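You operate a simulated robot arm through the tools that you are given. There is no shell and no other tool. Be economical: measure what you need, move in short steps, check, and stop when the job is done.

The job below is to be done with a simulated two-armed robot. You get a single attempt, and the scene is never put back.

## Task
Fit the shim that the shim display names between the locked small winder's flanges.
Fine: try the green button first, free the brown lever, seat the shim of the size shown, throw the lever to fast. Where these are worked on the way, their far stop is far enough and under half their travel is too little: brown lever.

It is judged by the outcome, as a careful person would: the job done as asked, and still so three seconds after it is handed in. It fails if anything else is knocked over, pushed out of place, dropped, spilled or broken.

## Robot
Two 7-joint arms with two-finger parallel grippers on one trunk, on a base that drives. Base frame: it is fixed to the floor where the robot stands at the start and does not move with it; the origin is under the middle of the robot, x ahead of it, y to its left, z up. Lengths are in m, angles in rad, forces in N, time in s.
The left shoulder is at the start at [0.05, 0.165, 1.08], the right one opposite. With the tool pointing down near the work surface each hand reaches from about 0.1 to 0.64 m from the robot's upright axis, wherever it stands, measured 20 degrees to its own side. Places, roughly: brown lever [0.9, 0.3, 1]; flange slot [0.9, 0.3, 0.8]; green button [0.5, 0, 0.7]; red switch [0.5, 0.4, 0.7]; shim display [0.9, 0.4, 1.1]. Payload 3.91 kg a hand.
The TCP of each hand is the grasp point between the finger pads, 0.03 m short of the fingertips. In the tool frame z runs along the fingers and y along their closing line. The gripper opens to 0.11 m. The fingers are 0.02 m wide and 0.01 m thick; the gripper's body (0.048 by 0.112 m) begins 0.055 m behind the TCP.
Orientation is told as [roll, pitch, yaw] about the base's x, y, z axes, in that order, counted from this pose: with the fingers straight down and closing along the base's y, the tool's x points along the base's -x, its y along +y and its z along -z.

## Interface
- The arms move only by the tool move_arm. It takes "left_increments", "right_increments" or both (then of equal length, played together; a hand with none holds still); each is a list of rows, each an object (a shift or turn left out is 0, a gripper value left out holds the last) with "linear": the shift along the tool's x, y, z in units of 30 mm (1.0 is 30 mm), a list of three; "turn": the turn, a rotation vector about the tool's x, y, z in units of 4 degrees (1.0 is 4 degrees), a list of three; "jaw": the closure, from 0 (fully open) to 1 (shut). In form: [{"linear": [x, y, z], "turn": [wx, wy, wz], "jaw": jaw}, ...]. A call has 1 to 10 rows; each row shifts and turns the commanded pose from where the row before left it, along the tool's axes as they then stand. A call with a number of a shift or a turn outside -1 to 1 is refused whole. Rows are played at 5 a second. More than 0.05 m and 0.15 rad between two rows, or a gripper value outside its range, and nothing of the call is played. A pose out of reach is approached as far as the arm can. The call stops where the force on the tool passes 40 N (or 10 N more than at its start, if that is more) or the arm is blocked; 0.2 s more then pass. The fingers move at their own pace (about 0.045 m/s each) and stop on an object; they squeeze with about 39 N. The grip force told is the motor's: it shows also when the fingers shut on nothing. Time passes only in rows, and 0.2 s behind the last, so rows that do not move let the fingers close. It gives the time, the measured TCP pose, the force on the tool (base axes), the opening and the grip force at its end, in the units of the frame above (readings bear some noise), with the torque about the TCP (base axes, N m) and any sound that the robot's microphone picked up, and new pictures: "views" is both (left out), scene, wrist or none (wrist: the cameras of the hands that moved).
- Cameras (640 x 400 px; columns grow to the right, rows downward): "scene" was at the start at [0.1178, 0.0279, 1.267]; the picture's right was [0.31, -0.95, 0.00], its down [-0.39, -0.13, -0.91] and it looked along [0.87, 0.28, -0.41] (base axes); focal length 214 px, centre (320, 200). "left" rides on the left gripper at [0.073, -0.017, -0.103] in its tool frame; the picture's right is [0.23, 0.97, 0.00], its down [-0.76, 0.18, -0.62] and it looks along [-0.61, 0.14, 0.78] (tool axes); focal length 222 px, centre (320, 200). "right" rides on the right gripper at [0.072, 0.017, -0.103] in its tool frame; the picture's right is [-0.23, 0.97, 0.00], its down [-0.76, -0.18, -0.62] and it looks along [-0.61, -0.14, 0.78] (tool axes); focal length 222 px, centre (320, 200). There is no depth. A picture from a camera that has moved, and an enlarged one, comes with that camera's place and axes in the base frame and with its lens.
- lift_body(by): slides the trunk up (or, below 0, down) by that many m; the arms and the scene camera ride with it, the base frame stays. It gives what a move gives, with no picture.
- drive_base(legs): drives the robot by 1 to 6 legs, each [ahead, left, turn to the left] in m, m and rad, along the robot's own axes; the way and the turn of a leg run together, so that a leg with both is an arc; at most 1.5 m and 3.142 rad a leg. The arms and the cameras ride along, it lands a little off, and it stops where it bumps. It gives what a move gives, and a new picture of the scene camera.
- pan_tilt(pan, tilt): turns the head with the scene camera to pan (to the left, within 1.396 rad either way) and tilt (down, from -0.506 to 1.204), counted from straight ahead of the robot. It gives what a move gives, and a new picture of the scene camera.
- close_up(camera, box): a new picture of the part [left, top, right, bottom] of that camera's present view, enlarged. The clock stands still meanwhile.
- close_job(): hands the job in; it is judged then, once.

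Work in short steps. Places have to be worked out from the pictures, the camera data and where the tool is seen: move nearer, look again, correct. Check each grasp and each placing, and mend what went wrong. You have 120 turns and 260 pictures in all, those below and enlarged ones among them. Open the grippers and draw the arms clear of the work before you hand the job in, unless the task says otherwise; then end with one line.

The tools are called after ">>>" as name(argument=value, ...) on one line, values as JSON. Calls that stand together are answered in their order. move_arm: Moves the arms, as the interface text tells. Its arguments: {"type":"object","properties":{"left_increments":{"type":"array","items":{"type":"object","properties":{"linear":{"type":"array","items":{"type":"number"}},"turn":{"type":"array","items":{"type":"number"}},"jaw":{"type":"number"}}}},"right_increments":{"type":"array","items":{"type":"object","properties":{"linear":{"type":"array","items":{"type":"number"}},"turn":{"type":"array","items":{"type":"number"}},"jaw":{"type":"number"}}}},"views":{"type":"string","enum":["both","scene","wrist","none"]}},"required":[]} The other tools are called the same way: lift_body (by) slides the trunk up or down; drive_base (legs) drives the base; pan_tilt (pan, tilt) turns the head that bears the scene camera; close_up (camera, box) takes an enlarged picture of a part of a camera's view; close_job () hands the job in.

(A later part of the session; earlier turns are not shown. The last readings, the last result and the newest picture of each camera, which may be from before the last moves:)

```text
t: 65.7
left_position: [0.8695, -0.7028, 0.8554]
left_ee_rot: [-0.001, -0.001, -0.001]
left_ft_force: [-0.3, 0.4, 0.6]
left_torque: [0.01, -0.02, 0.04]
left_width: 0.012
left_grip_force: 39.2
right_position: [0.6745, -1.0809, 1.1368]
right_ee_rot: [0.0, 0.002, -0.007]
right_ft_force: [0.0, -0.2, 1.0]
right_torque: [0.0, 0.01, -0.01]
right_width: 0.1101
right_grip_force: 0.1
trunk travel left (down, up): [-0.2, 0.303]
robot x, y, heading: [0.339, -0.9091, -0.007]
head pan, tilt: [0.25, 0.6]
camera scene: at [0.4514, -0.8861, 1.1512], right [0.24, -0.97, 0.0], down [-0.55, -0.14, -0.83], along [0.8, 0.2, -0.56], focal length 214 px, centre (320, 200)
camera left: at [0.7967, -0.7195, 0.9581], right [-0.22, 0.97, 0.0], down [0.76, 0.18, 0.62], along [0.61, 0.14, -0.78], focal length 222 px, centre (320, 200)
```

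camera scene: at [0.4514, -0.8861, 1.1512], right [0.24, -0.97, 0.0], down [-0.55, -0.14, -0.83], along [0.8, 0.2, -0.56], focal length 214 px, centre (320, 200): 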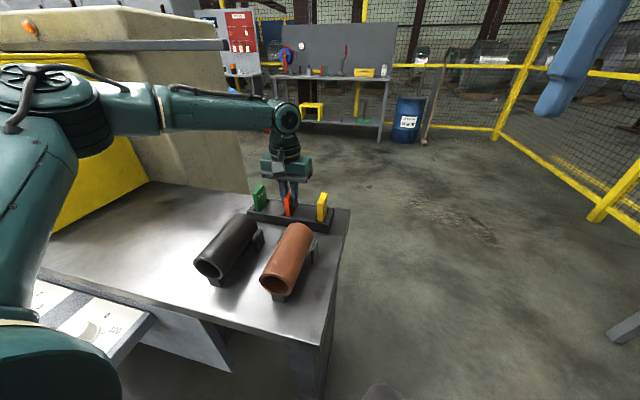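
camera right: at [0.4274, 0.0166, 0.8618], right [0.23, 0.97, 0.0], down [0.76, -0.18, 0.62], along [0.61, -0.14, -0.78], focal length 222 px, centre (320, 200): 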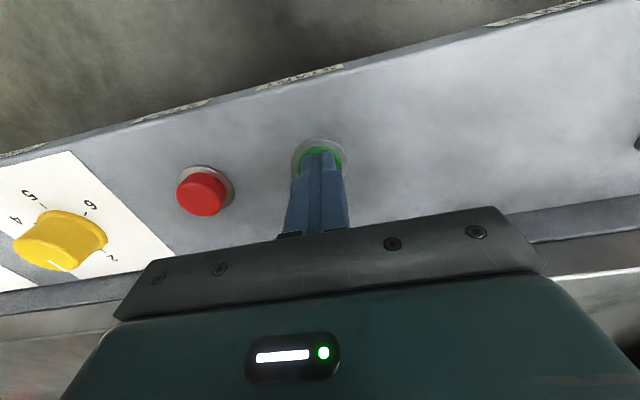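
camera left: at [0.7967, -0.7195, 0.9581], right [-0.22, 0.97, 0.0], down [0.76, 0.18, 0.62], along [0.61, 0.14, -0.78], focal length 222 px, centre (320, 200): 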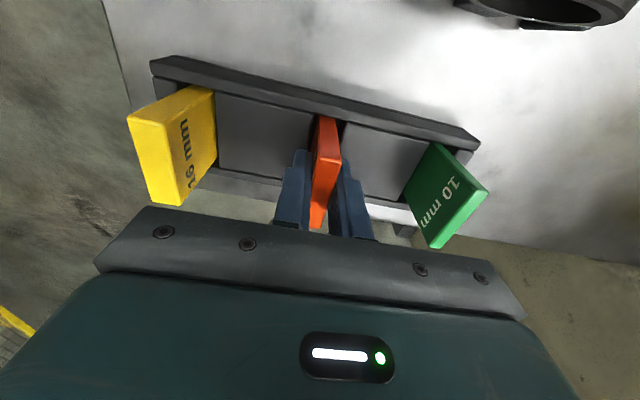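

Gripped at 12 mm width with 39 N. I lift straight up and check that the shim comes along.

>>> move_arm(left_increments=[{"linear": [0, 0, -0.5]}, {"linear": [0, 0, -0.7]}, {"linear": [0, 0, -1]}, {"linear": [0, 0, -1]}, {"linear": [0, 0, -1]}], views="both")

>>> close_up(camera="scene", box=[230, 90, 350, 230])

```text
t: 66.9
left_position: [0.8672, -0.7015, 0.9809]
left_ee_rot: [-0.002, -0.004, -0.004]
left_ft_force: [0.0, 0.0, -0.6]
left_torque: [0.01, -0.03, 0.01]
left_width: 0.0122
left_grip_force: 38.6
left hand out of reach, approached as far as the arm can: row 5
right_position: [0.675, -1.0815, 1.1377]
right_ee_rot: [-0.001, 0.004, -0.004]
right_ft_force: [-0.2, 0.3, -0.2]
right_torque: [0.0, -0.01, 0.02]
right_width: 0.11
right_grip_force: 0.0
trunk travel left (down, up): [-0.2, 0.303]
robot x, y, heading: [0.3366, -0.9076, -0.008]
head pan, tilt: [0.25, 0.6]
camera scene: at [0.4512, -0.8865, 1.1512], right [0.24, -0.97, 0.0], down [-0.55, -0.14, -0.83], along [0.8, 0.2, -0.56], focal length 214 px, centre (320, 200)
camera left: at [0.7935, -0.7184, 1.083], right [-0.22, 0.97, 0.0], down [0.76, 0.18, 0.63], along [0.61, 0.14, -0.78], focal length 222 px, centre (320, 200)
```

scene: 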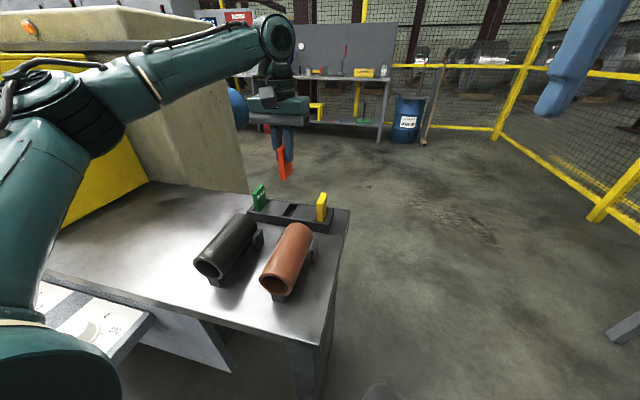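
left: 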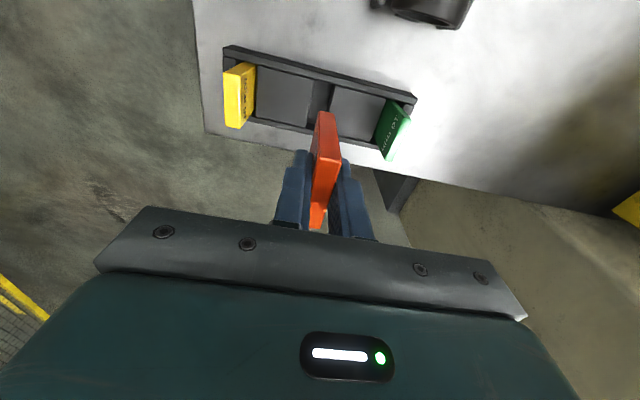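

```text
2.86 times, centred on (290, 160) of scene
camera zoom: at [0.4512, -0.8865, 1.1512], right [0.24, -0.97, 0.0], down [-0.55, -0.14, -0.83], along [0.8, 0.2, -0.56], focal length 613 px, centre (406, 314)
```

zoom: 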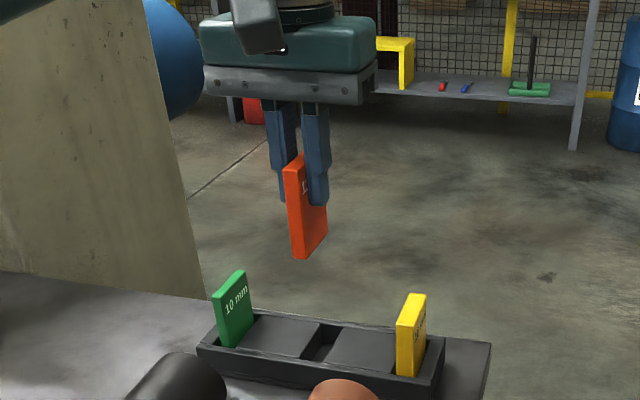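

The 13 mm shim is held upright, extending about 77 mm below the TCP. I retract the arm toward the robot and raise it for transport.

>>> move_arm(left_increments=[{"linear": [1, 0, 0]}, {"linear": [1, 0, 0]}, {"linear": [1, 0, -0.5]}, {"linear": [1, 0, -0.5]}, {"linear": [1, 0, -0.7]}, {"linear": [1, 0, -0.7]}, {"linear": [1, 0, -0.7]}, {"linear": [1, 0, -0.7]}, {"linear": [1, 0, -0.7]}], views="none")

>>> drive_base(legs=[[-0.27, 0, 0]])

```text
t: 68.9
left_position: [0.5951, -0.6979, 1.1158]
left_ee_rot: [-0.003, -0.001, -0.003]
left_ft_force: [0.6, 0.6, -0.6]
left_torque: [-0.02, 0.03, 0.01]
left_width: 0.0122
left_grip_force: 39.3
right_position: [0.6737, -1.081, 1.1376]
right_ee_rot: [-0.001, 0.003, -0.007]
right_ft_force: [0.2, 0.8, -0.1]
right_torque: [0.01, 0.01, 0.0]
right_width: 0.1099
right_grip_force: 0.1
trunk travel left (down, up): [-0.2, 0.303]
robot x, y, heading: [0.3361, -0.9085, -0.006]
head pan, tilt: [0.25, 0.6]
```

```text
t: 70.8
left_position: [0.3228, -0.6964, 1.1151]
left_ee_rot: [-0.002, -0.003, 0.001]
left_ft_force: [0.8, 0.1, -0.2]
left_torque: [-0.01, 0.0, -0.01]
left_width: 0.0121
left_grip_force: 39.3
right_position: [0.4019, -1.0796, 1.1369]
right_ee_rot: [0.001, 0.004, -0.002]
right_ft_force: [-0.1, 0.8, 0.5]
right_torque: [-0.02, 0.0, 0.03]
right_width: 0.1101
right_grip_force: 0.0
trunk travel left (down, up): [-0.2, 0.303]
robot x, y, heading: [0.0642, -0.9033, 0.005]
head pan, tilt: [0.25, 0.6]
camera scene: at [0.1787, -0.8847, 1.1512], right [0.25, -0.97, 0.0], down [-0.55, -0.14, -0.83], along [0.8, 0.2, -0.56], focal length 214 px, centre (320, 200)
```

scene: 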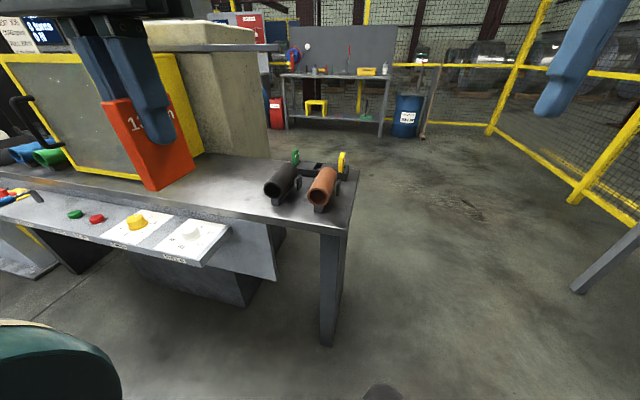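

I check the tray, draw the right hand back and up so it clears the guard, and drive left.

>>> close_up(camera="scene", box=[260, 130, 370, 220])

>>> move_arm(right_increments=[{"linear": [0.8, 0, -0.8]}, {"linear": [0.8, 0, -0.8]}, {"linear": [0.8, 0, -0.8]}, {"linear": [0.8, 0, -0.8]}], views="none")

>>> drive_base(legs=[[0, 0.97, 0]])

```text
4.44 times, centred on (315, 175) of scene
camera zoom: at [0.1787, -0.8847, 1.1512], right [0.25, -0.97, 0.0], down [-0.55, -0.14, -0.83], along [0.8, 0.2, -0.56], focal length 953 px, centre (342, 311)
```

zoom: 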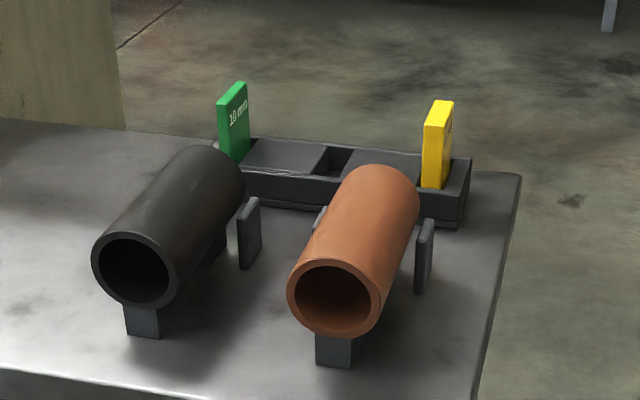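

```text
t: 71.8
left_position: [0.3229, -0.6958, 1.1154]
left_ee_rot: [-0.002, -0.001, -0.001]
left_ft_force: [-0.2, -0.6, -1.3]
left_torque: [-0.01, -0.03, 0.02]
left_width: 0.0121
left_grip_force: 39.0
right_position: [0.3136, -1.0633, 1.2007]
right_ee_rot: [-0.003, 0.002, -0.003]
right_ft_force: [0.7, -0.5, -0.1]
right_torque: [-0.02, -0.07, 0.02]
right_width: 0.1098
right_grip_force: 0.1
right hand out of reach, approached as far as the arm can: row 3, 4
trunk travel left (down, up): [-0.2, 0.303]
robot x, y, heading: [0.0644, -0.9072, -0.004]
head pan, tilt: [0.25, 0.6]
```

```text
t: 80.7
left_position: [0.3191, 0.2759, 1.1151]
left_ee_rot: [-0.001, -0.003, 0.007]
left_ft_force: [-0.3, -0.7, -1.5]
left_torque: [0.02, 0.0, -0.01]
left_width: 0.0123
left_grip_force: 38.7
right_position: [0.3152, -0.0897, 1.2016]
right_ee_rot: [0.0, 0.002, 0.005]
right_ft_force: [-0.1, -0.7, 0.8]
right_torque: [0.0, -0.01, 0.0]
right_width: 0.11
right_grip_force: 0.0
trunk travel left (down, up): [-0.2, 0.303]
robot x, y, heading: [0.0613, 0.0623, 0.002]
head pan, tilt: [0.25, 0.6]
camera scene: at [0.1774, 0.0873, 1.1512], right [0.25, -0.97, 0.0], down [-0.55, -0.14, -0.83], along [0.8, 0.21, -0.56], focal length 214 px, centre (320, 200)
```

scene: 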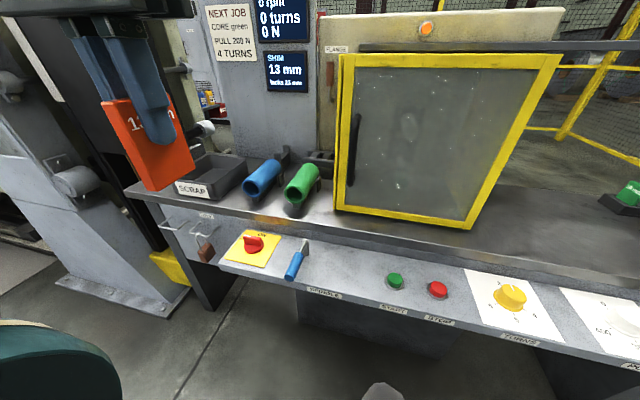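

All intact. I drive forward 0.27 m toward the flange slot.

>>> drive_base(legs=[[0.27, 0, 0]])

>>> pan_tilt(pan=0.35, tilt=0.5)

```text
t: 82.7
left_position: [0.5813, 0.2791, 1.1172]
left_ee_rot: [-0.002, -0.006, 0.015]
left_ft_force: [0.3, -0.6, -0.8]
left_torque: [-0.01, 0.03, -0.02]
left_width: 0.0121
left_grip_force: 39.4
right_position: [0.5792, -0.0864, 1.2025]
right_ee_rot: [0.002, -0.004, 0.014]
right_ft_force: [1.0, 0.3, 0.5]
right_torque: [0.01, 0.0, -0.02]
right_width: 0.11
right_grip_force: 0.1
trunk travel left (down, up): [-0.2, 0.303]
robot x, y, heading: [0.3282, 0.0649, 0.018]
head pan, tilt: [0.25, 0.6]
stopped in leg 1: the robot was blocked; the commanded pose is now the measured one
camera scene: at [0.4411, 0.09, 1.1518], right [0.26, -0.97, 0.0], down [-0.54, -0.15, -0.83], along [0.8, 0.21, -0.56], focal length 214 px, centre (320, 200)
```

scene: 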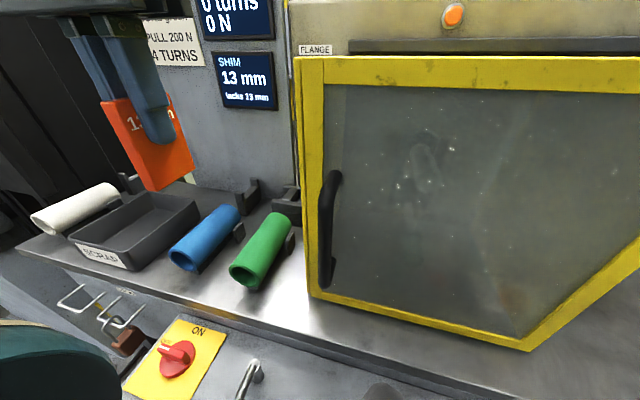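

```text
t: 83.4
left_position: [0.5813, 0.2793, 1.1179]
left_ee_rot: [-0.002, -0.011, 0.015]
left_ft_force: [0.1, 0.4, -1.0]
left_torque: [-0.02, -0.01, 0.01]
left_width: 0.0122
left_grip_force: 39.2
right_position: [0.5778, -0.0853, 1.2033]
right_ee_rot: [-0.001, -0.006, 0.014]
right_ft_force: [1.2, 0.4, 0.3]
right_torque: [0.01, -0.02, 0.01]
right_width: 0.11
right_grip_force: 0.0
trunk travel left (down, up): [-0.2, 0.303]
robot x, y, heading: [0.3293, 0.0655, 0.011]
head pan, tilt: [0.351, 0.499]
camera scene: at [0.4398, 0.0992, 1.1613], right [0.36, -0.93, 0.0], down [-0.44, -0.17, -0.88], along [0.82, 0.31, -0.47], focal length 214 px, centre (320, 200)
```

scene: 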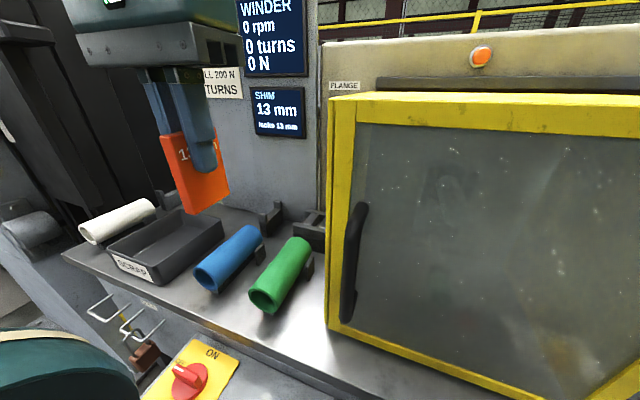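

The upright lever handle (x≈0.905–0.93) would collide with the vertical wrist above the slot. I'll stand the shim on the open bench right of the guard and re-grip it with the tool pitched forward, so I drive there.

>>> drive_base(legs=[[-0.07, 0, 0], [0, -0.5, 0]])

>>> pan_tilt(pan=0.2, tilt=0.7)

```text
t: 88.9
left_position: [0.5227, -0.2235, 1.1159]
left_ee_rot: [-0.001, -0.002, 0.006]
left_ft_force: [-0.3, 0.1, -0.3]
left_torque: [0.0, -0.01, -0.03]
left_width: 0.012
left_grip_force: 38.9
right_position: [0.5181, -0.5875, 1.2018]
right_ee_rot: [0.001, 0.003, 0.005]
right_ft_force: [-0.4, 0.3, 0.1]
right_torque: [-0.03, 0.0, -0.01]
right_width: 0.1101
right_grip_force: 0.1
trunk travel left (down, up): [-0.2, 0.303]
robot x, y, heading: [0.2668, -0.4341, 0.009]
head pan, tilt: [0.351, 0.499]
camera scene: at [0.3812, -0.4019, 1.1603], right [0.35, -0.94, 0.0], down [-0.45, -0.17, -0.88], along [0.82, 0.31, -0.48], focal length 214 px, centre (320, 200)
```

scene: 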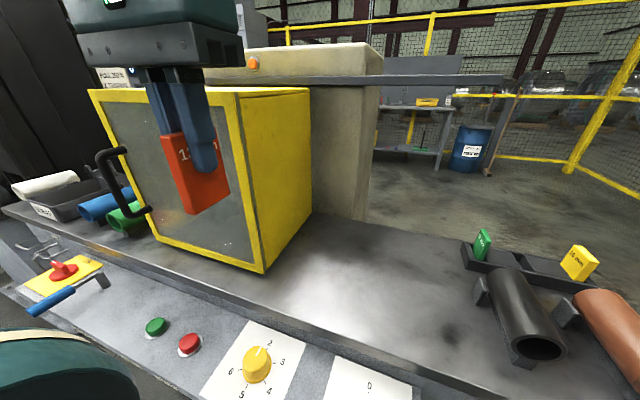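

```text
t: 89.6
left_position: [0.5233, -0.2229, 1.1165]
left_ee_rot: [-0.003, -0.002, 0.007]
left_ft_force: [0.3, 0.3, -0.5]
left_torque: [0.02, -0.01, 0.0]
left_width: 0.0124
left_grip_force: 39.7
right_position: [0.519, -0.5887, 1.2015]
right_ee_rot: [0.002, 0.001, 0.006]
right_ft_force: [0.4, -0.5, 0.0]
right_torque: [-0.01, 0.01, -0.04]
right_width: 0.1099
right_grip_force: 0.1
trunk travel left (down, up): [-0.2, 0.303]
robot x, y, heading: [0.2653, -0.4344, 0.003]
head pan, tilt: [0.201, 0.7]
camera scene: at [0.3791, -0.4161, 1.1426], right [0.21, -0.98, 0.0], down [-0.63, -0.13, -0.77], along [0.75, 0.16, -0.64], focal length 214 px, centre (320, 200)
```

scene: 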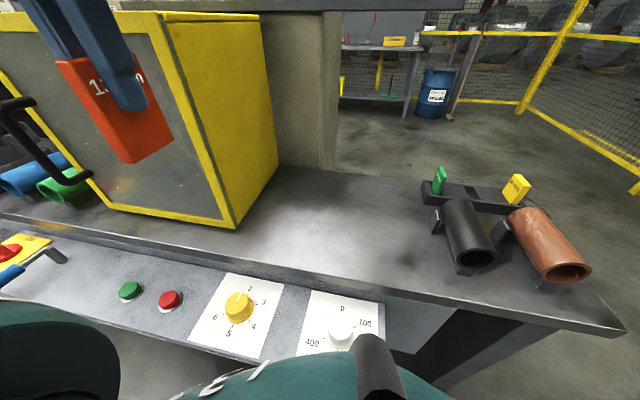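

Open bench at about (0.70, -0.34). I move over it and descend to TCP z of about 0.90.

>>> move_arm(left_increments=[{"linear": [-0.98, -0.65, 0]}, {"linear": [-0.98, -0.65, 0]}, {"linear": [-0.98, -0.65, 0]}, {"linear": [-0.98, -0.65, 0]}, {"linear": [-0.98, -0.65, 0.8]}, {"linear": [-0.98, -0.65, 0.8]}, {"linear": [0, 0, 1]}, {"linear": [0, 0, 1]}, {"linear": [0, 0, 1]}, {"linear": [0, 0, 1]}], views="both")

```text
t: 91.8
left_position: [0.6759, -0.2898, 0.9328]
left_ee_rot: [-0.003, -0.002, 0.008]
left_ft_force: [-0.5, -0.7, 0.5]
left_torque: [0.0, -0.01, 0.04]
left_width: 0.0121
left_grip_force: 39.2
left hand out of reach, approached as far as the arm can: row 4, 5, 6
right_position: [0.5183, -0.5878, 1.201]
right_ee_rot: [0.002, 0.001, 0.005]
right_ft_force: [0.4, -0.2, -0.3]
right_torque: [-0.02, 0.0, 0.01]
right_width: 0.1102
right_grip_force: 0.0
trunk travel left (down, up): [-0.2, 0.303]
robot x, y, heading: [0.267, -0.4317, 0.006]
head pan, tilt: [0.201, 0.7]
camera scene: at [0.3792, -0.4161, 1.1425], right [0.2, -0.98, 0.0], down [-0.63, -0.13, -0.76], along [0.75, 0.16, -0.64], focal length 214 px, centre (320, 200)
camera left: at [0.6035, -0.3068, 1.0348], right [-0.23, 0.97, 0.0], down [0.76, 0.18, 0.63], along [0.61, 0.14, -0.78], focal length 222 px, centre (320, 200)
```

scene: 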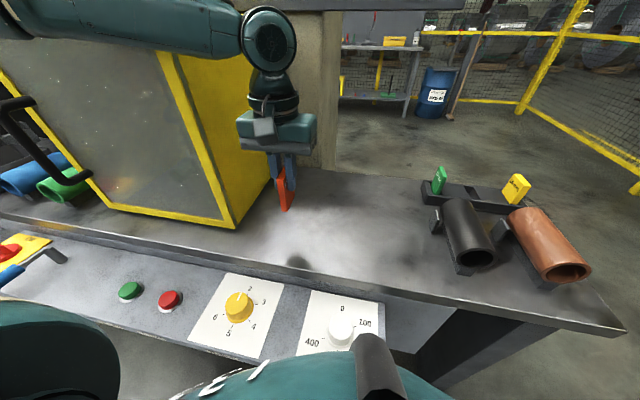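
left: 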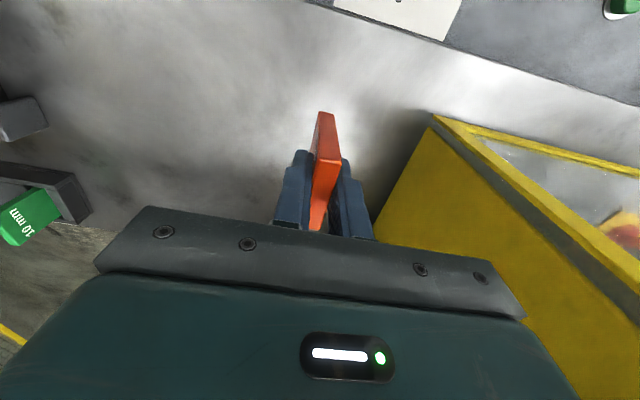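

I shift 45 mm further from the guard, then creep down until the shim touches the bench.

>>> move_arm(left_increments=[{"linear": [0, -0.8, 0.4]}, {"linear": [0, -0.7, 0.4]}, {"linear": [0, 0, 0.5]}, {"linear": [0, 0, 0.5]}, {"linear": [0, 0, 0.2]}, {"linear": [0, 0, 0.2]}, {"linear": [0, 0, 0.2]}], views="scene")

>>> close_up(camera="scene", box=[220, 100, 380, 260])

```text
t: 93.4
left_position: [0.6721, -0.3282, 0.8625]
left_ee_rot: [-0.001, -0.009, 0.006]
left_ft_force: [-0.5, 0.7, -0.4]
left_torque: [-0.05, 0.0, 0.0]
left_width: 0.0122
left_grip_force: 39.6
left hand out of reach, approached as far as the arm can: row 2, 7
right_position: [0.5141, -0.5901, 1.2027]
right_ee_rot: [0.003, -0.004, 0.007]
right_ft_force: [0.5, 0.3, 0.4]
right_torque: [0.01, -0.01, 0.03]
right_width: 0.1099
right_grip_force: 0.1
trunk travel left (down, up): [-0.2, 0.303]
robot x, y, heading: [0.2654, -0.4307, 0.004]
head pan, tilt: [0.201, 0.7]
camera scene: at [0.3753, -0.4179, 1.1432], right [0.2, -0.98, 0.0], down [-0.63, -0.13, -0.77], along [0.75, 0.16, -0.64], focal length 214 px, centre (320, 200)
```

scene: 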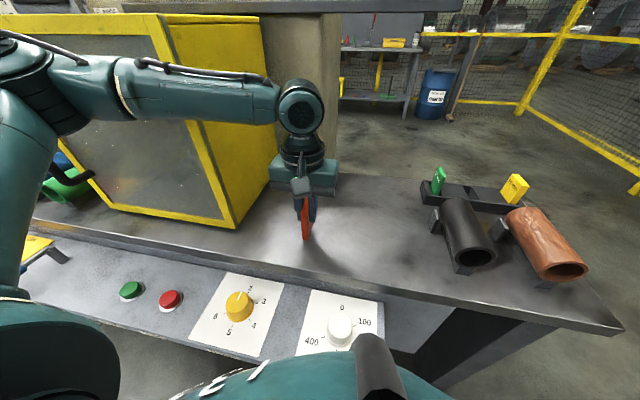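

```text
2.50 times, centred on (300, 180) of scene
camera zoom: at [0.3753, -0.4179, 1.1432], right [0.2, -0.98, 0.0], down [-0.63, -0.13, -0.77], along [0.75, 0.16, -0.64], focal length 536 px, centre (370, 250)
```

zoom: 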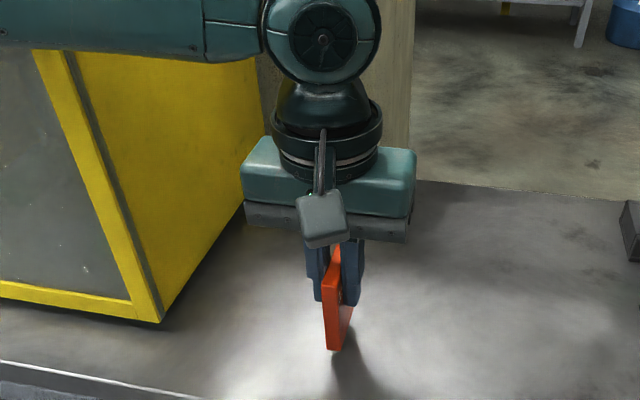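

It's a low-height limit again. I raise the hand 90 mm, lower the trunk 90 mm, then creep down.

>>> move_arm(left_increments=[{"linear": [0, 0, -1]}, {"linear": [0, 0, -1]}, {"linear": [0, 0, -1]}], views="none")

>>> lift_body(by=-0.09)

>>> move_arm(left_increments=[{"linear": [0, 0, 0.2]}, {"linear": [0, 0, 0.15]}, {"linear": [0, 0, 0.15]}, {"linear": [0, 0, 0.15]}], views="scene")

```text
t: 94.2
left_position: [0.6709, -0.3265, 0.9401]
left_ee_rot: [-0.001, -0.005, 0.007]
left_ft_force: [0.3, 0.2, 0.8]
left_torque: [0.0, 0.0, -0.01]
left_width: 0.012
left_grip_force: 39.3
left hand out of reach, approached as far as the arm can: row 3
right_position: [0.5151, -0.5876, 1.2024]
right_ee_rot: [0.001, -0.003, 0.004]
right_ft_force: [-0.8, -0.4, 0.1]
right_torque: [-0.02, -0.01, -0.01]
right_width: 0.11
right_grip_force: 0.0
trunk travel left (down, up): [-0.2, 0.303]
robot x, y, heading: [0.2661, -0.4317, -0.001]
head pan, tilt: [0.201, 0.7]
```

```text
t: 95.5
left_position: [0.6713, -0.3255, 0.8513]
left_ee_rot: [-0.003, -0.002, 0.008]
left_ft_force: [-0.2, 0.8, -0.2]
left_torque: [-0.01, 0.02, -0.01]
left_width: 0.0123
left_grip_force: 38.5
right_position: [0.5163, -0.5893, 1.1123]
right_ee_rot: [0.003, 0.0, 0.006]
right_ft_force: [-0.6, 0.7, -0.7]
right_torque: [0.02, 0.01, -0.02]
right_width: 0.1099
right_grip_force: 0.1
trunk travel left (down, up): [-0.11, 0.393]
robot x, y, heading: [0.2648, -0.4335, 0.009]
head pan, tilt: [0.201, 0.7]
```

```text
t: 96.6
left_position: [0.6746, -0.3261, 0.8346]
left_ee_rot: [-0.011, -0.013, 0.007]
left_ft_force: [-3.8, 1.3, 13.4]
left_torque: [0.1, 0.52, -0.02]
left_width: 0.0123
left_grip_force: 39.3
right_position: [0.5171, -0.5884, 1.1115]
right_ee_rot: [0.001, -0.001, 0.006]
right_ft_force: [-0.4, 0.1, 0.5]
right_torque: [-0.01, 0.03, 0.01]
right_width: 0.1101
right_grip_force: 0.0
trunk travel left (down, up): [-0.11, 0.393]
robot x, y, heading: [0.2673, -0.4349, 0.005]
head pan, tilt: [0.201, 0.7]
stopped in row 4 (left hand): the force on the tool passed its limit at 41 N (the readings are from after the stop); the commanded pose is now the measured one
camera scene: at [0.3783, -0.4162, 1.0523], right [0.2, -0.98, 0.0], down [-0.63, -0.13, -0.77], along [0.75, 0.16, -0.64], focal length 214 px, centre (320, 200)
```

scene: 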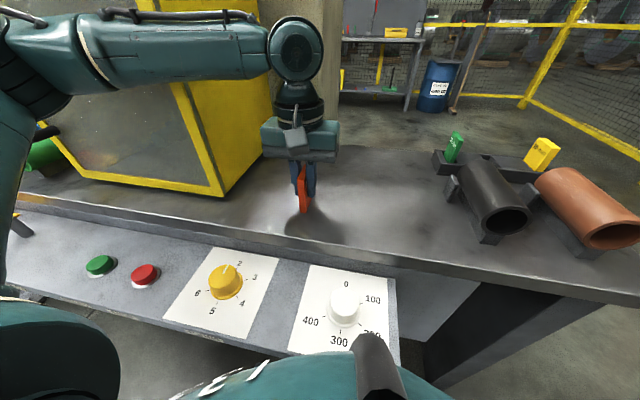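

Contact at TCP z 0.835 puts the bench at about 0.757. I relieve the force slightly and open the jaws a bit to leave the shim standing.

>>> move_arm(left_increments=[{"linear": [0, 0, -0.05]}, {"jaw": 0.8}, {}, {"jaw": 0.6}, {}, {}], views="both")

>>> close_up(camera="scene", box=[240, 100, 380, 240])

```text
t: 98.0
left_position: [0.676, -0.327, 0.8343]
left_ee_rot: [-0.009, -0.011, 0.008]
left_ft_force: [0.0, 0.5, 0.2]
left_torque: [0.0, 0.0, 0.0]
left_width: 0.0441
left_grip_force: 0.1
right_position: [0.5189, -0.5875, 1.1117]
right_ee_rot: [0.004, 0.0, 0.006]
right_ft_force: [0.1, 0.1, 0.1]
right_torque: [0.0, 0.0, 0.01]
right_width: 0.1099
right_grip_force: 0.0
trunk travel left (down, up): [-0.11, 0.393]
robot x, y, heading: [0.2672, -0.4327, 0.004]
head pan, tilt: [0.201, 0.7]
camera scene: at [0.3792, -0.4161, 1.0525], right [0.2, -0.98, 0.0], down [-0.63, -0.13, -0.76], along [0.75, 0.16, -0.64], focal length 214 px, centre (320, 200)
camera left: at [0.6019, -0.3431, 0.9373], right [-0.23, 0.97, -0.01], down [0.75, 0.19, 0.63], along [0.61, 0.14, -0.78], focal length 222 px, centre (320, 200)
```

scene: 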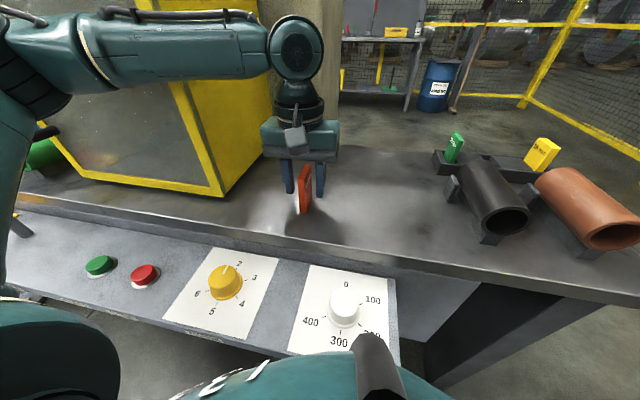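
left: 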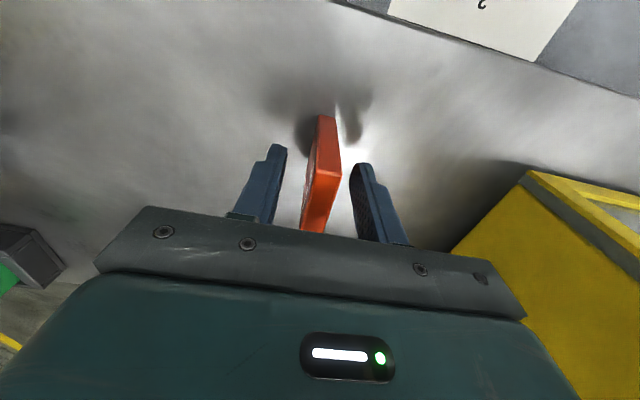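

```text
2.86 times, centred on (310, 170) of scene
camera zoom: at [0.3792, -0.4161, 1.0525], right [0.2, -0.98, 0.0], down [-0.63, -0.13, -0.76], along [0.75, 0.16, -0.64], focal length 613 px, centre (349, 286)
```

zoom: 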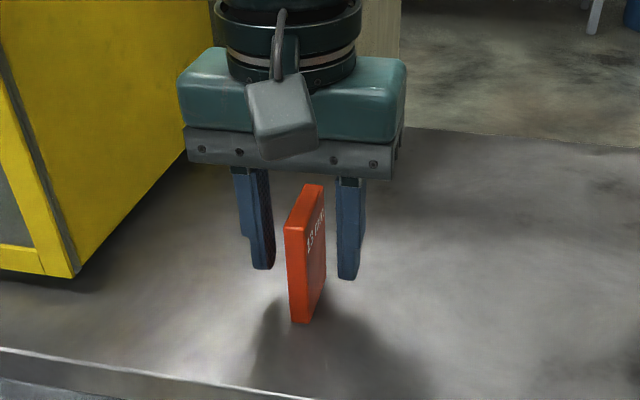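

The shim stands free between the fingers. I pitch the tool 36° forward about the TCP in place.

>>> move_arm(left_increments=[{"turn": [0, -1, 0]}, {"turn": [0, -1, 0]}, {"turn": [0, -1, 0]}, {"turn": [0, -1, 0]}, {"turn": [0, -1, 0]}, {"turn": [0, -1, 0]}, {"turn": [0, -1, 0]}, {"turn": [0, -1, 0]}, {"turn": [0, -1, 0]}], views="both")

>>> close_up(camera="scene", box=[240, 100, 380, 240])

```text
t: 100.0
left_position: [0.6747, -0.3258, 0.8346]
left_ee_rot: [-0.012, -0.641, 0.012]
left_ft_force: [-0.4, 0.6, 0.2]
left_torque: [-0.01, 0.03, 0.01]
left_width: 0.0441
left_grip_force: 0.0
right_position: [0.5182, -0.5888, 1.1115]
right_ee_rot: [0.001, 0.002, 0.004]
right_ft_force: [-0.6, 0.0, 0.1]
right_torque: [0.0, 0.0, 0.02]
right_width: 0.1101
right_grip_force: 0.1
trunk travel left (down, up): [-0.11, 0.393]
robot x, y, heading: [0.2661, -0.4344, 0.007]
head pan, tilt: [0.201, 0.7]
camera scene: at [0.3792, -0.4161, 1.0526], right [0.2, -0.98, 0.0], down [-0.63, -0.13, -0.76], along [0.75, 0.16, -0.64], focal length 214 px, centre (320, 200)
camera left: at [0.5553, -0.3437, 0.874], right [-0.19, 0.97, -0.14], down [0.24, 0.19, 0.95], along [0.95, 0.15, -0.27], focal length 222 px, centre (320, 200)
```

scene: 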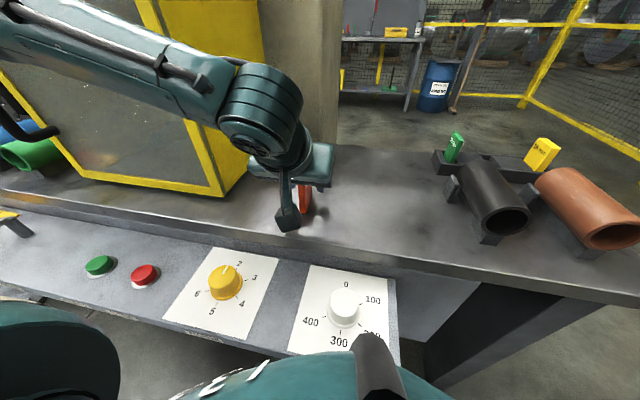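
left: 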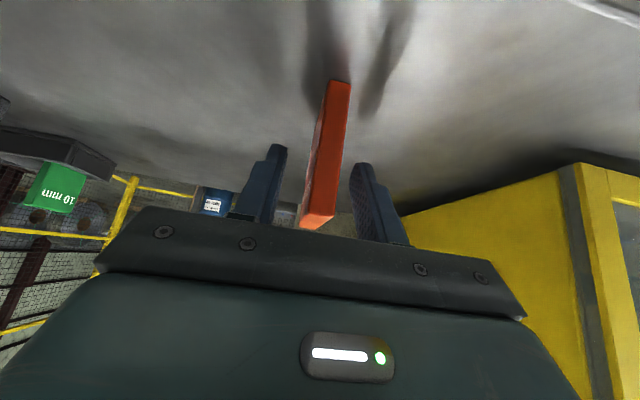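

```text
2.86 times, centred on (310, 170) of scene
camera zoom: at [0.3792, -0.4161, 1.0526], right [0.2, -0.98, 0.0], down [-0.63, -0.13, -0.76], along [0.75, 0.16, -0.64], focal length 613 px, centre (349, 286)
```

zoom: 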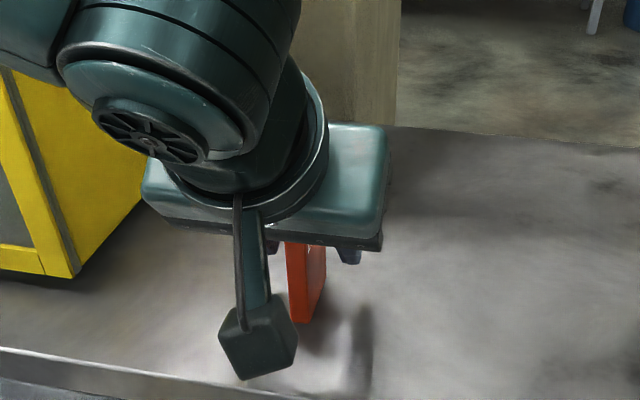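

Fingers straddle the shim properly. I close the grip and lift.

>>> move_arm(left_increments=[{"jaw": 1}, {}, {}, {}], views="none")

>>> move_arm(left_increments=[{"linear": [-0.29, 0, -0.4]}, {"linear": [-0.29, 0, -0.4]}, {"linear": [-0.29, 0, -0.4]}, {"linear": [-0.29, 0, -0.4]}], views="both")

>>> close_up(camera="scene", box=[240, 80, 380, 220])

```text
t: 101.0
left_position: [0.6739, -0.3252, 0.8345]
left_ee_rot: [-0.01, -0.64, 0.013]
left_ft_force: [-0.2, -0.3, -0.3]
left_torque: [0.02, 0.01, 0.02]
left_width: 0.0126
left_grip_force: 39.3
right_position: [0.5181, -0.5879, 1.1119]
right_ee_rot: [0.003, 0.002, 0.004]
right_ft_force: [-0.9, 0.4, 0.2]
right_torque: [-0.01, -0.02, -0.01]
right_width: 0.11
right_grip_force: 0.1
trunk travel left (down, up): [-0.11, 0.393]
robot x, y, heading: [0.2696, -0.4255, 0.009]
head pan, tilt: [0.201, 0.7]
```

```text
t: 102.0
left_position: [0.675, -0.325, 0.8943]
left_ee_rot: [-0.013, -0.639, 0.013]
left_ft_force: [-0.1, 0.4, -0.5]
left_torque: [0.0, 0.01, -0.03]
left_width: 0.0124
left_grip_force: 38.8
right_position: [0.5189, -0.589, 1.1119]
right_ee_rot: [0.001, 0.002, 0.005]
right_ft_force: [0.0, -1.0, -0.1]
right_torque: [-0.03, 0.0, 0.0]
right_width: 0.1102
right_grip_force: 0.1
trunk travel left (down, up): [-0.11, 0.393]
robot x, y, heading: [0.268, -0.4385, 0.005]
head pan, tilt: [0.201, 0.7]
camera scene: at [0.3792, -0.4161, 1.0525], right [0.2, -0.98, 0.0], down [-0.63, -0.13, -0.76], along [0.75, 0.16, -0.64], focal length 214 px, centre (320, 200)
camera left: at [0.5543, -0.3437, 0.9343], right [-0.19, 0.97, -0.14], down [0.24, 0.19, 0.95], along [0.95, 0.15, -0.27], focal length 222 px, centre (320, 200)
```

scene: 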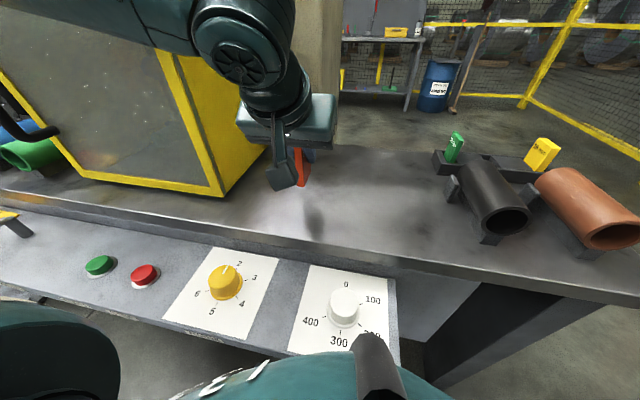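
left: 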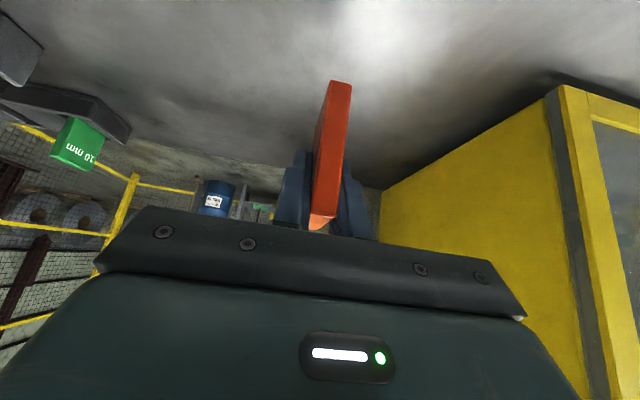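

```text
2.86 times, centred on (310, 150) of scene
camera zoom: at [0.3792, -0.4161, 1.0525], right [0.2, -0.98, 0.0], down [-0.63, -0.13, -0.76], along [0.75, 0.16, -0.64], focal length 613 px, centre (349, 343)
```

zoom: 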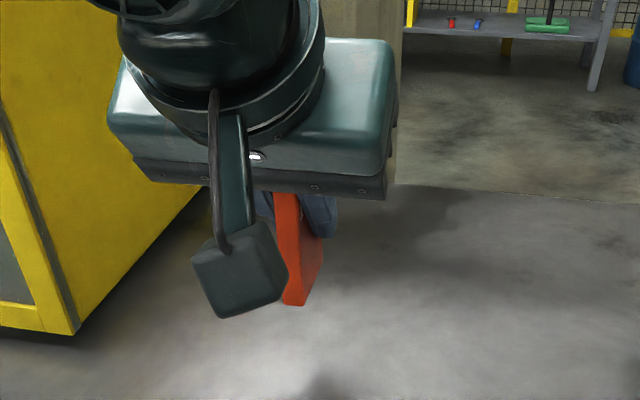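

The shim is held upright with the pitched tool. I retract up and back, then raise the trunk 0.1 m.

>>> move_arm(left_increments=[{"linear": [0, 0, -1]}, {"linear": [0, 0, -1]}, {"linear": [0, 0, -1]}, {"linear": [0, 0, -1]}, {"linear": [0, 0, -1]}, {"linear": [0, 0, -1]}], views="none")

>>> lift_body(by=0.1)

>>> drive_base(legs=[[-0.1, 0, 0], [0, 0.5, 0]])

```text
t: 103.4
left_position: [0.5635, -0.3235, 1.0394]
left_ee_rot: [-0.009, -0.639, 0.013]
left_ft_force: [-1.0, -0.1, 0.2]
left_torque: [-0.01, 0.02, -0.01]
left_width: 0.0126
left_grip_force: 38.9
right_position: [0.5178, -0.5878, 1.1109]
right_ee_rot: [0.003, 0.002, 0.004]
right_ft_force: [-0.1, -0.2, 0.9]
right_torque: [0.0, 0.0, 0.01]
right_width: 0.1098
right_grip_force: 0.1
trunk travel left (down, up): [-0.11, 0.393]
robot x, y, heading: [0.2627, -0.4308, 0.005]
head pan, tilt: [0.201, 0.7]
```

```text
t: 104.7
left_position: [0.5642, -0.3239, 1.1386]
left_ee_rot: [-0.009, -0.64, 0.014]
left_ft_force: [0.1, 0.1, -0.7]
left_torque: [-0.02, 0.0, -0.01]
left_width: 0.0123
left_grip_force: 38.4
right_position: [0.5196, -0.5874, 1.2112]
right_ee_rot: [0.003, 0.001, 0.006]
right_ft_force: [-0.4, -0.6, 0.0]
right_torque: [-0.01, -0.04, 0.01]
right_width: 0.11
right_grip_force: 0.1
trunk travel left (down, up): [-0.21, 0.293]
robot x, y, heading: [0.2679, -0.4336, 0.003]
head pan, tilt: [0.201, 0.7]
```

```text
t: 110.4
left_position: [0.456, 0.1783, 1.1381]
left_ee_rot: [-0.01, -0.639, 0.022]
left_ft_force: [-1.3, 0.1, -1.1]
left_torque: [0.0, 0.01, 0.01]
left_width: 0.0125
left_grip_force: 38.9
right_position: [0.4113, -0.0859, 1.2117]
right_ee_rot: [0.002, 0.001, 0.015]
right_ft_force: [-0.1, 0.1, -0.2]
right_torque: [-0.01, -0.01, -0.01]
right_width: 0.11
right_grip_force: 0.1
trunk travel left (down, up): [-0.21, 0.293]
robot x, y, heading: [0.1563, 0.0677, 0.013]
head pan, tilt: [0.201, 0.7]
camera scene: at [0.2706, 0.0848, 1.1525], right [0.21, -0.98, 0.0], down [-0.63, -0.14, -0.76], along [0.75, 0.16, -0.64], focal length 214 px, centre (320, 200)
```

scene: 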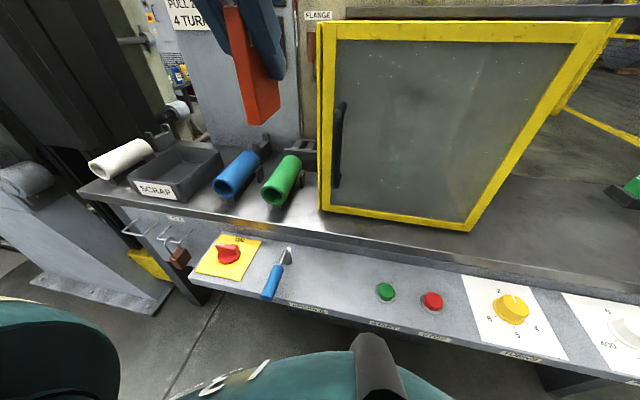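

I shift the hand left to the slot line (y≈0.27) and drive ahead 0.15 m.

>>> move_arm(left_increments=[{"linear": [0, 1, 0]}, {"linear": [0, 1, 0]}, {"linear": [0, 1, 0]}], views="none")

>>> drive_base(legs=[[0.155, 0, -0.013]])

>>> pan_tilt(pan=0.3, tilt=0.5)

>>> close_up(camera="left", box=[0, 0, 640, 400])

```text
t: 111.2
left_position: [0.4571, 0.2666, 1.1385]
left_ee_rot: [-0.008, -0.642, 0.021]
left_ft_force: [-1.0, -0.3, -0.2]
left_torque: [0.0, -0.01, 0.0]
left_width: 0.0125
left_grip_force: 38.9
right_position: [0.4112, -0.0858, 1.2116]
right_ee_rot: [-0.001, 0.002, 0.014]
right_ft_force: [-0.6, -0.2, 0.0]
right_torque: [0.0, 0.0, 0.01]
right_width: 0.1098
right_grip_force: 0.1
trunk travel left (down, up): [-0.21, 0.293]
robot x, y, heading: [0.1576, 0.0676, 0.011]
head pan, tilt: [0.201, 0.7]
```

```text
t: 112.6
left_position: [0.6148, 0.2629, 1.139]
left_ee_rot: [-0.009, -0.638, 0.009]
left_ft_force: [0.6, -0.2, -0.2]
left_torque: [0.0, 0.0, 0.01]
left_width: 0.0126
left_grip_force: 38.7
right_position: [0.5671, -0.0877, 1.2107]
right_ee_rot: [0.001, 0.002, 0.003]
right_ft_force: [-0.1, -0.3, 0.7]
right_torque: [0.01, 0.0, -0.04]
right_width: 0.11
right_grip_force: 0.0
trunk travel left (down, up): [-0.21, 0.293]
robot x, y, heading: [0.3166, 0.0648, -0.002]
head pan, tilt: [0.201, 0.7]
camera scene: at [0.4277, 0.0845, 1.1525], right [0.2, -0.98, 0.0], down [-0.63, -0.13, -0.76], along [0.75, 0.15, -0.64], focal length 214 px, centre (320, 200)
```

scene: 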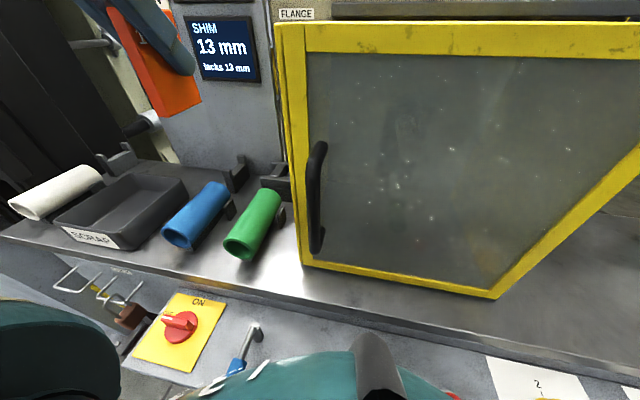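

```text
t: 113.3
left_position: [0.6139, 0.2628, 1.1389]
left_ee_rot: [-0.011, -0.64, 0.01]
left_ft_force: [-0.3, 0.0, -0.3]
left_torque: [-0.03, -0.02, -0.01]
left_width: 0.0123
left_grip_force: 39.3
right_position: [0.567, -0.0876, 1.2117]
right_ee_rot: [0.002, 0.001, 0.002]
right_ft_force: [-0.2, 0.3, -0.2]
right_torque: [0.0, -0.01, 0.03]
right_width: 0.1097
right_grip_force: 0.0
trunk travel left (down, up): [-0.21, 0.293]
robot x, y, heading: [0.3107, 0.0661, 0.004]
head pan, tilt: [0.3, 0.499]
camera scene: at [0.4309, 0.0944, 1.1702], right [0.3, -0.95, 0.0], down [-0.46, -0.14, -0.88], along [0.84, 0.26, -0.48], focal length 214 px, centre (320, 200)
```

scene: 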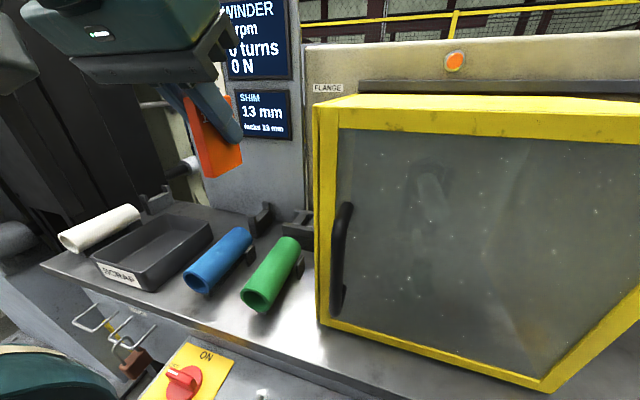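

```text
1.00 times, centred on (320, 200) of left (not enlarged: the box is as wide or as high as the picture)
camera zoom: at [0.4943, 0.2462, 1.1779], right [-0.19, 0.97, -0.14], down [0.24, 0.19, 0.95], along [0.95, 0.14, -0.27], focal length 222 px, centre (320, 200)
```

zoom: 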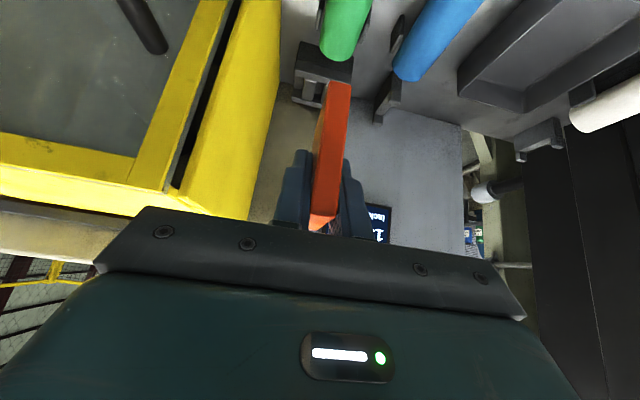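

I enlarge the flange fixture in both views to refine the slot's location.

>>> close_up(camera="scene", box=[240, 180, 340, 260])

>>> close_up(camera="left", box=[270, 20, 370, 120])

```text
5.00 times, centred on (290, 220) of scene
camera zoom: at [0.4309, 0.0944, 1.1702], right [0.3, -0.95, 0.0], down [-0.46, -0.14, -0.88], along [0.84, 0.26, -0.48], focal length 1072 px, centre (470, 100)
```

zoom: 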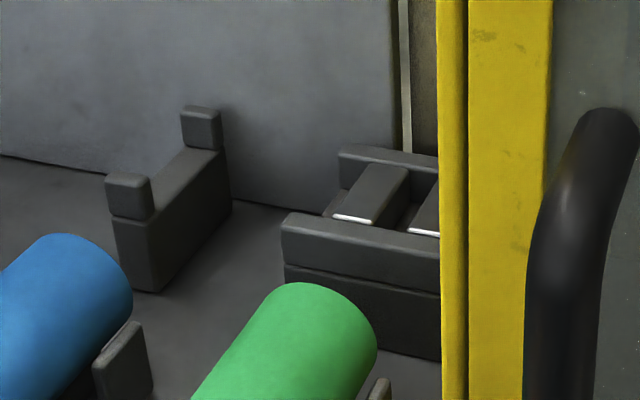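

```text
4.00 times, centred on (320, 70) of left
camera zoom: at [0.4943, 0.2462, 1.1779], right [-0.19, 0.97, -0.14], down [0.24, 0.19, 0.95], along [0.95, 0.14, -0.27], focal length 888 px, centre (320, 720)
```

zoom: 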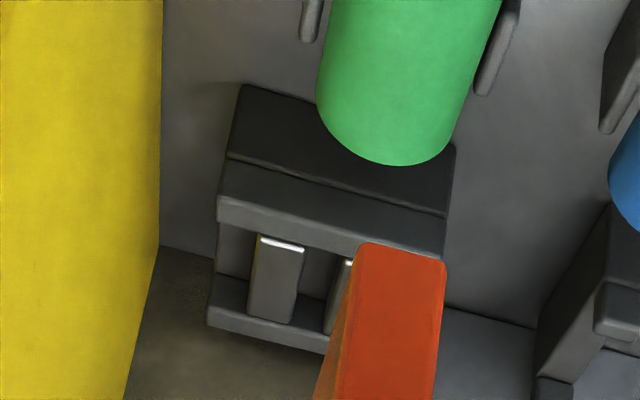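

Slot centre comes out at (0.865, 0.265) with block tops at z≈0.857. Now I measure the shim's exact placement in the grip with a scene close-up.

>>> close_up(camera="scene", box=[160, 70, 280, 190])

```text
3.33 times, centred on (220, 130) of scene
camera zoom: at [0.4309, 0.0944, 1.1702], right [0.3, -0.95, 0.0], down [-0.46, -0.14, -0.88], along [0.84, 0.26, -0.48], focal length 715 px, centre (653, 433)
```

zoom: 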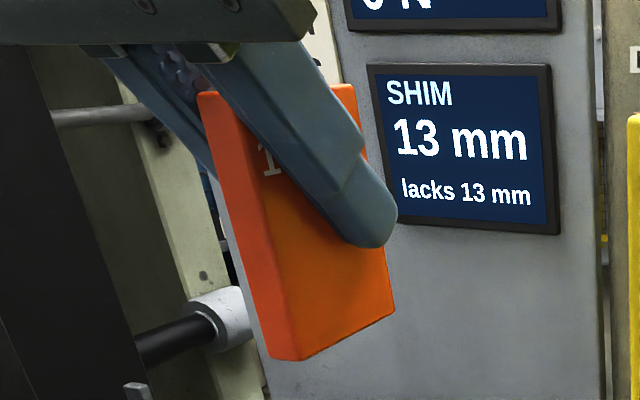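

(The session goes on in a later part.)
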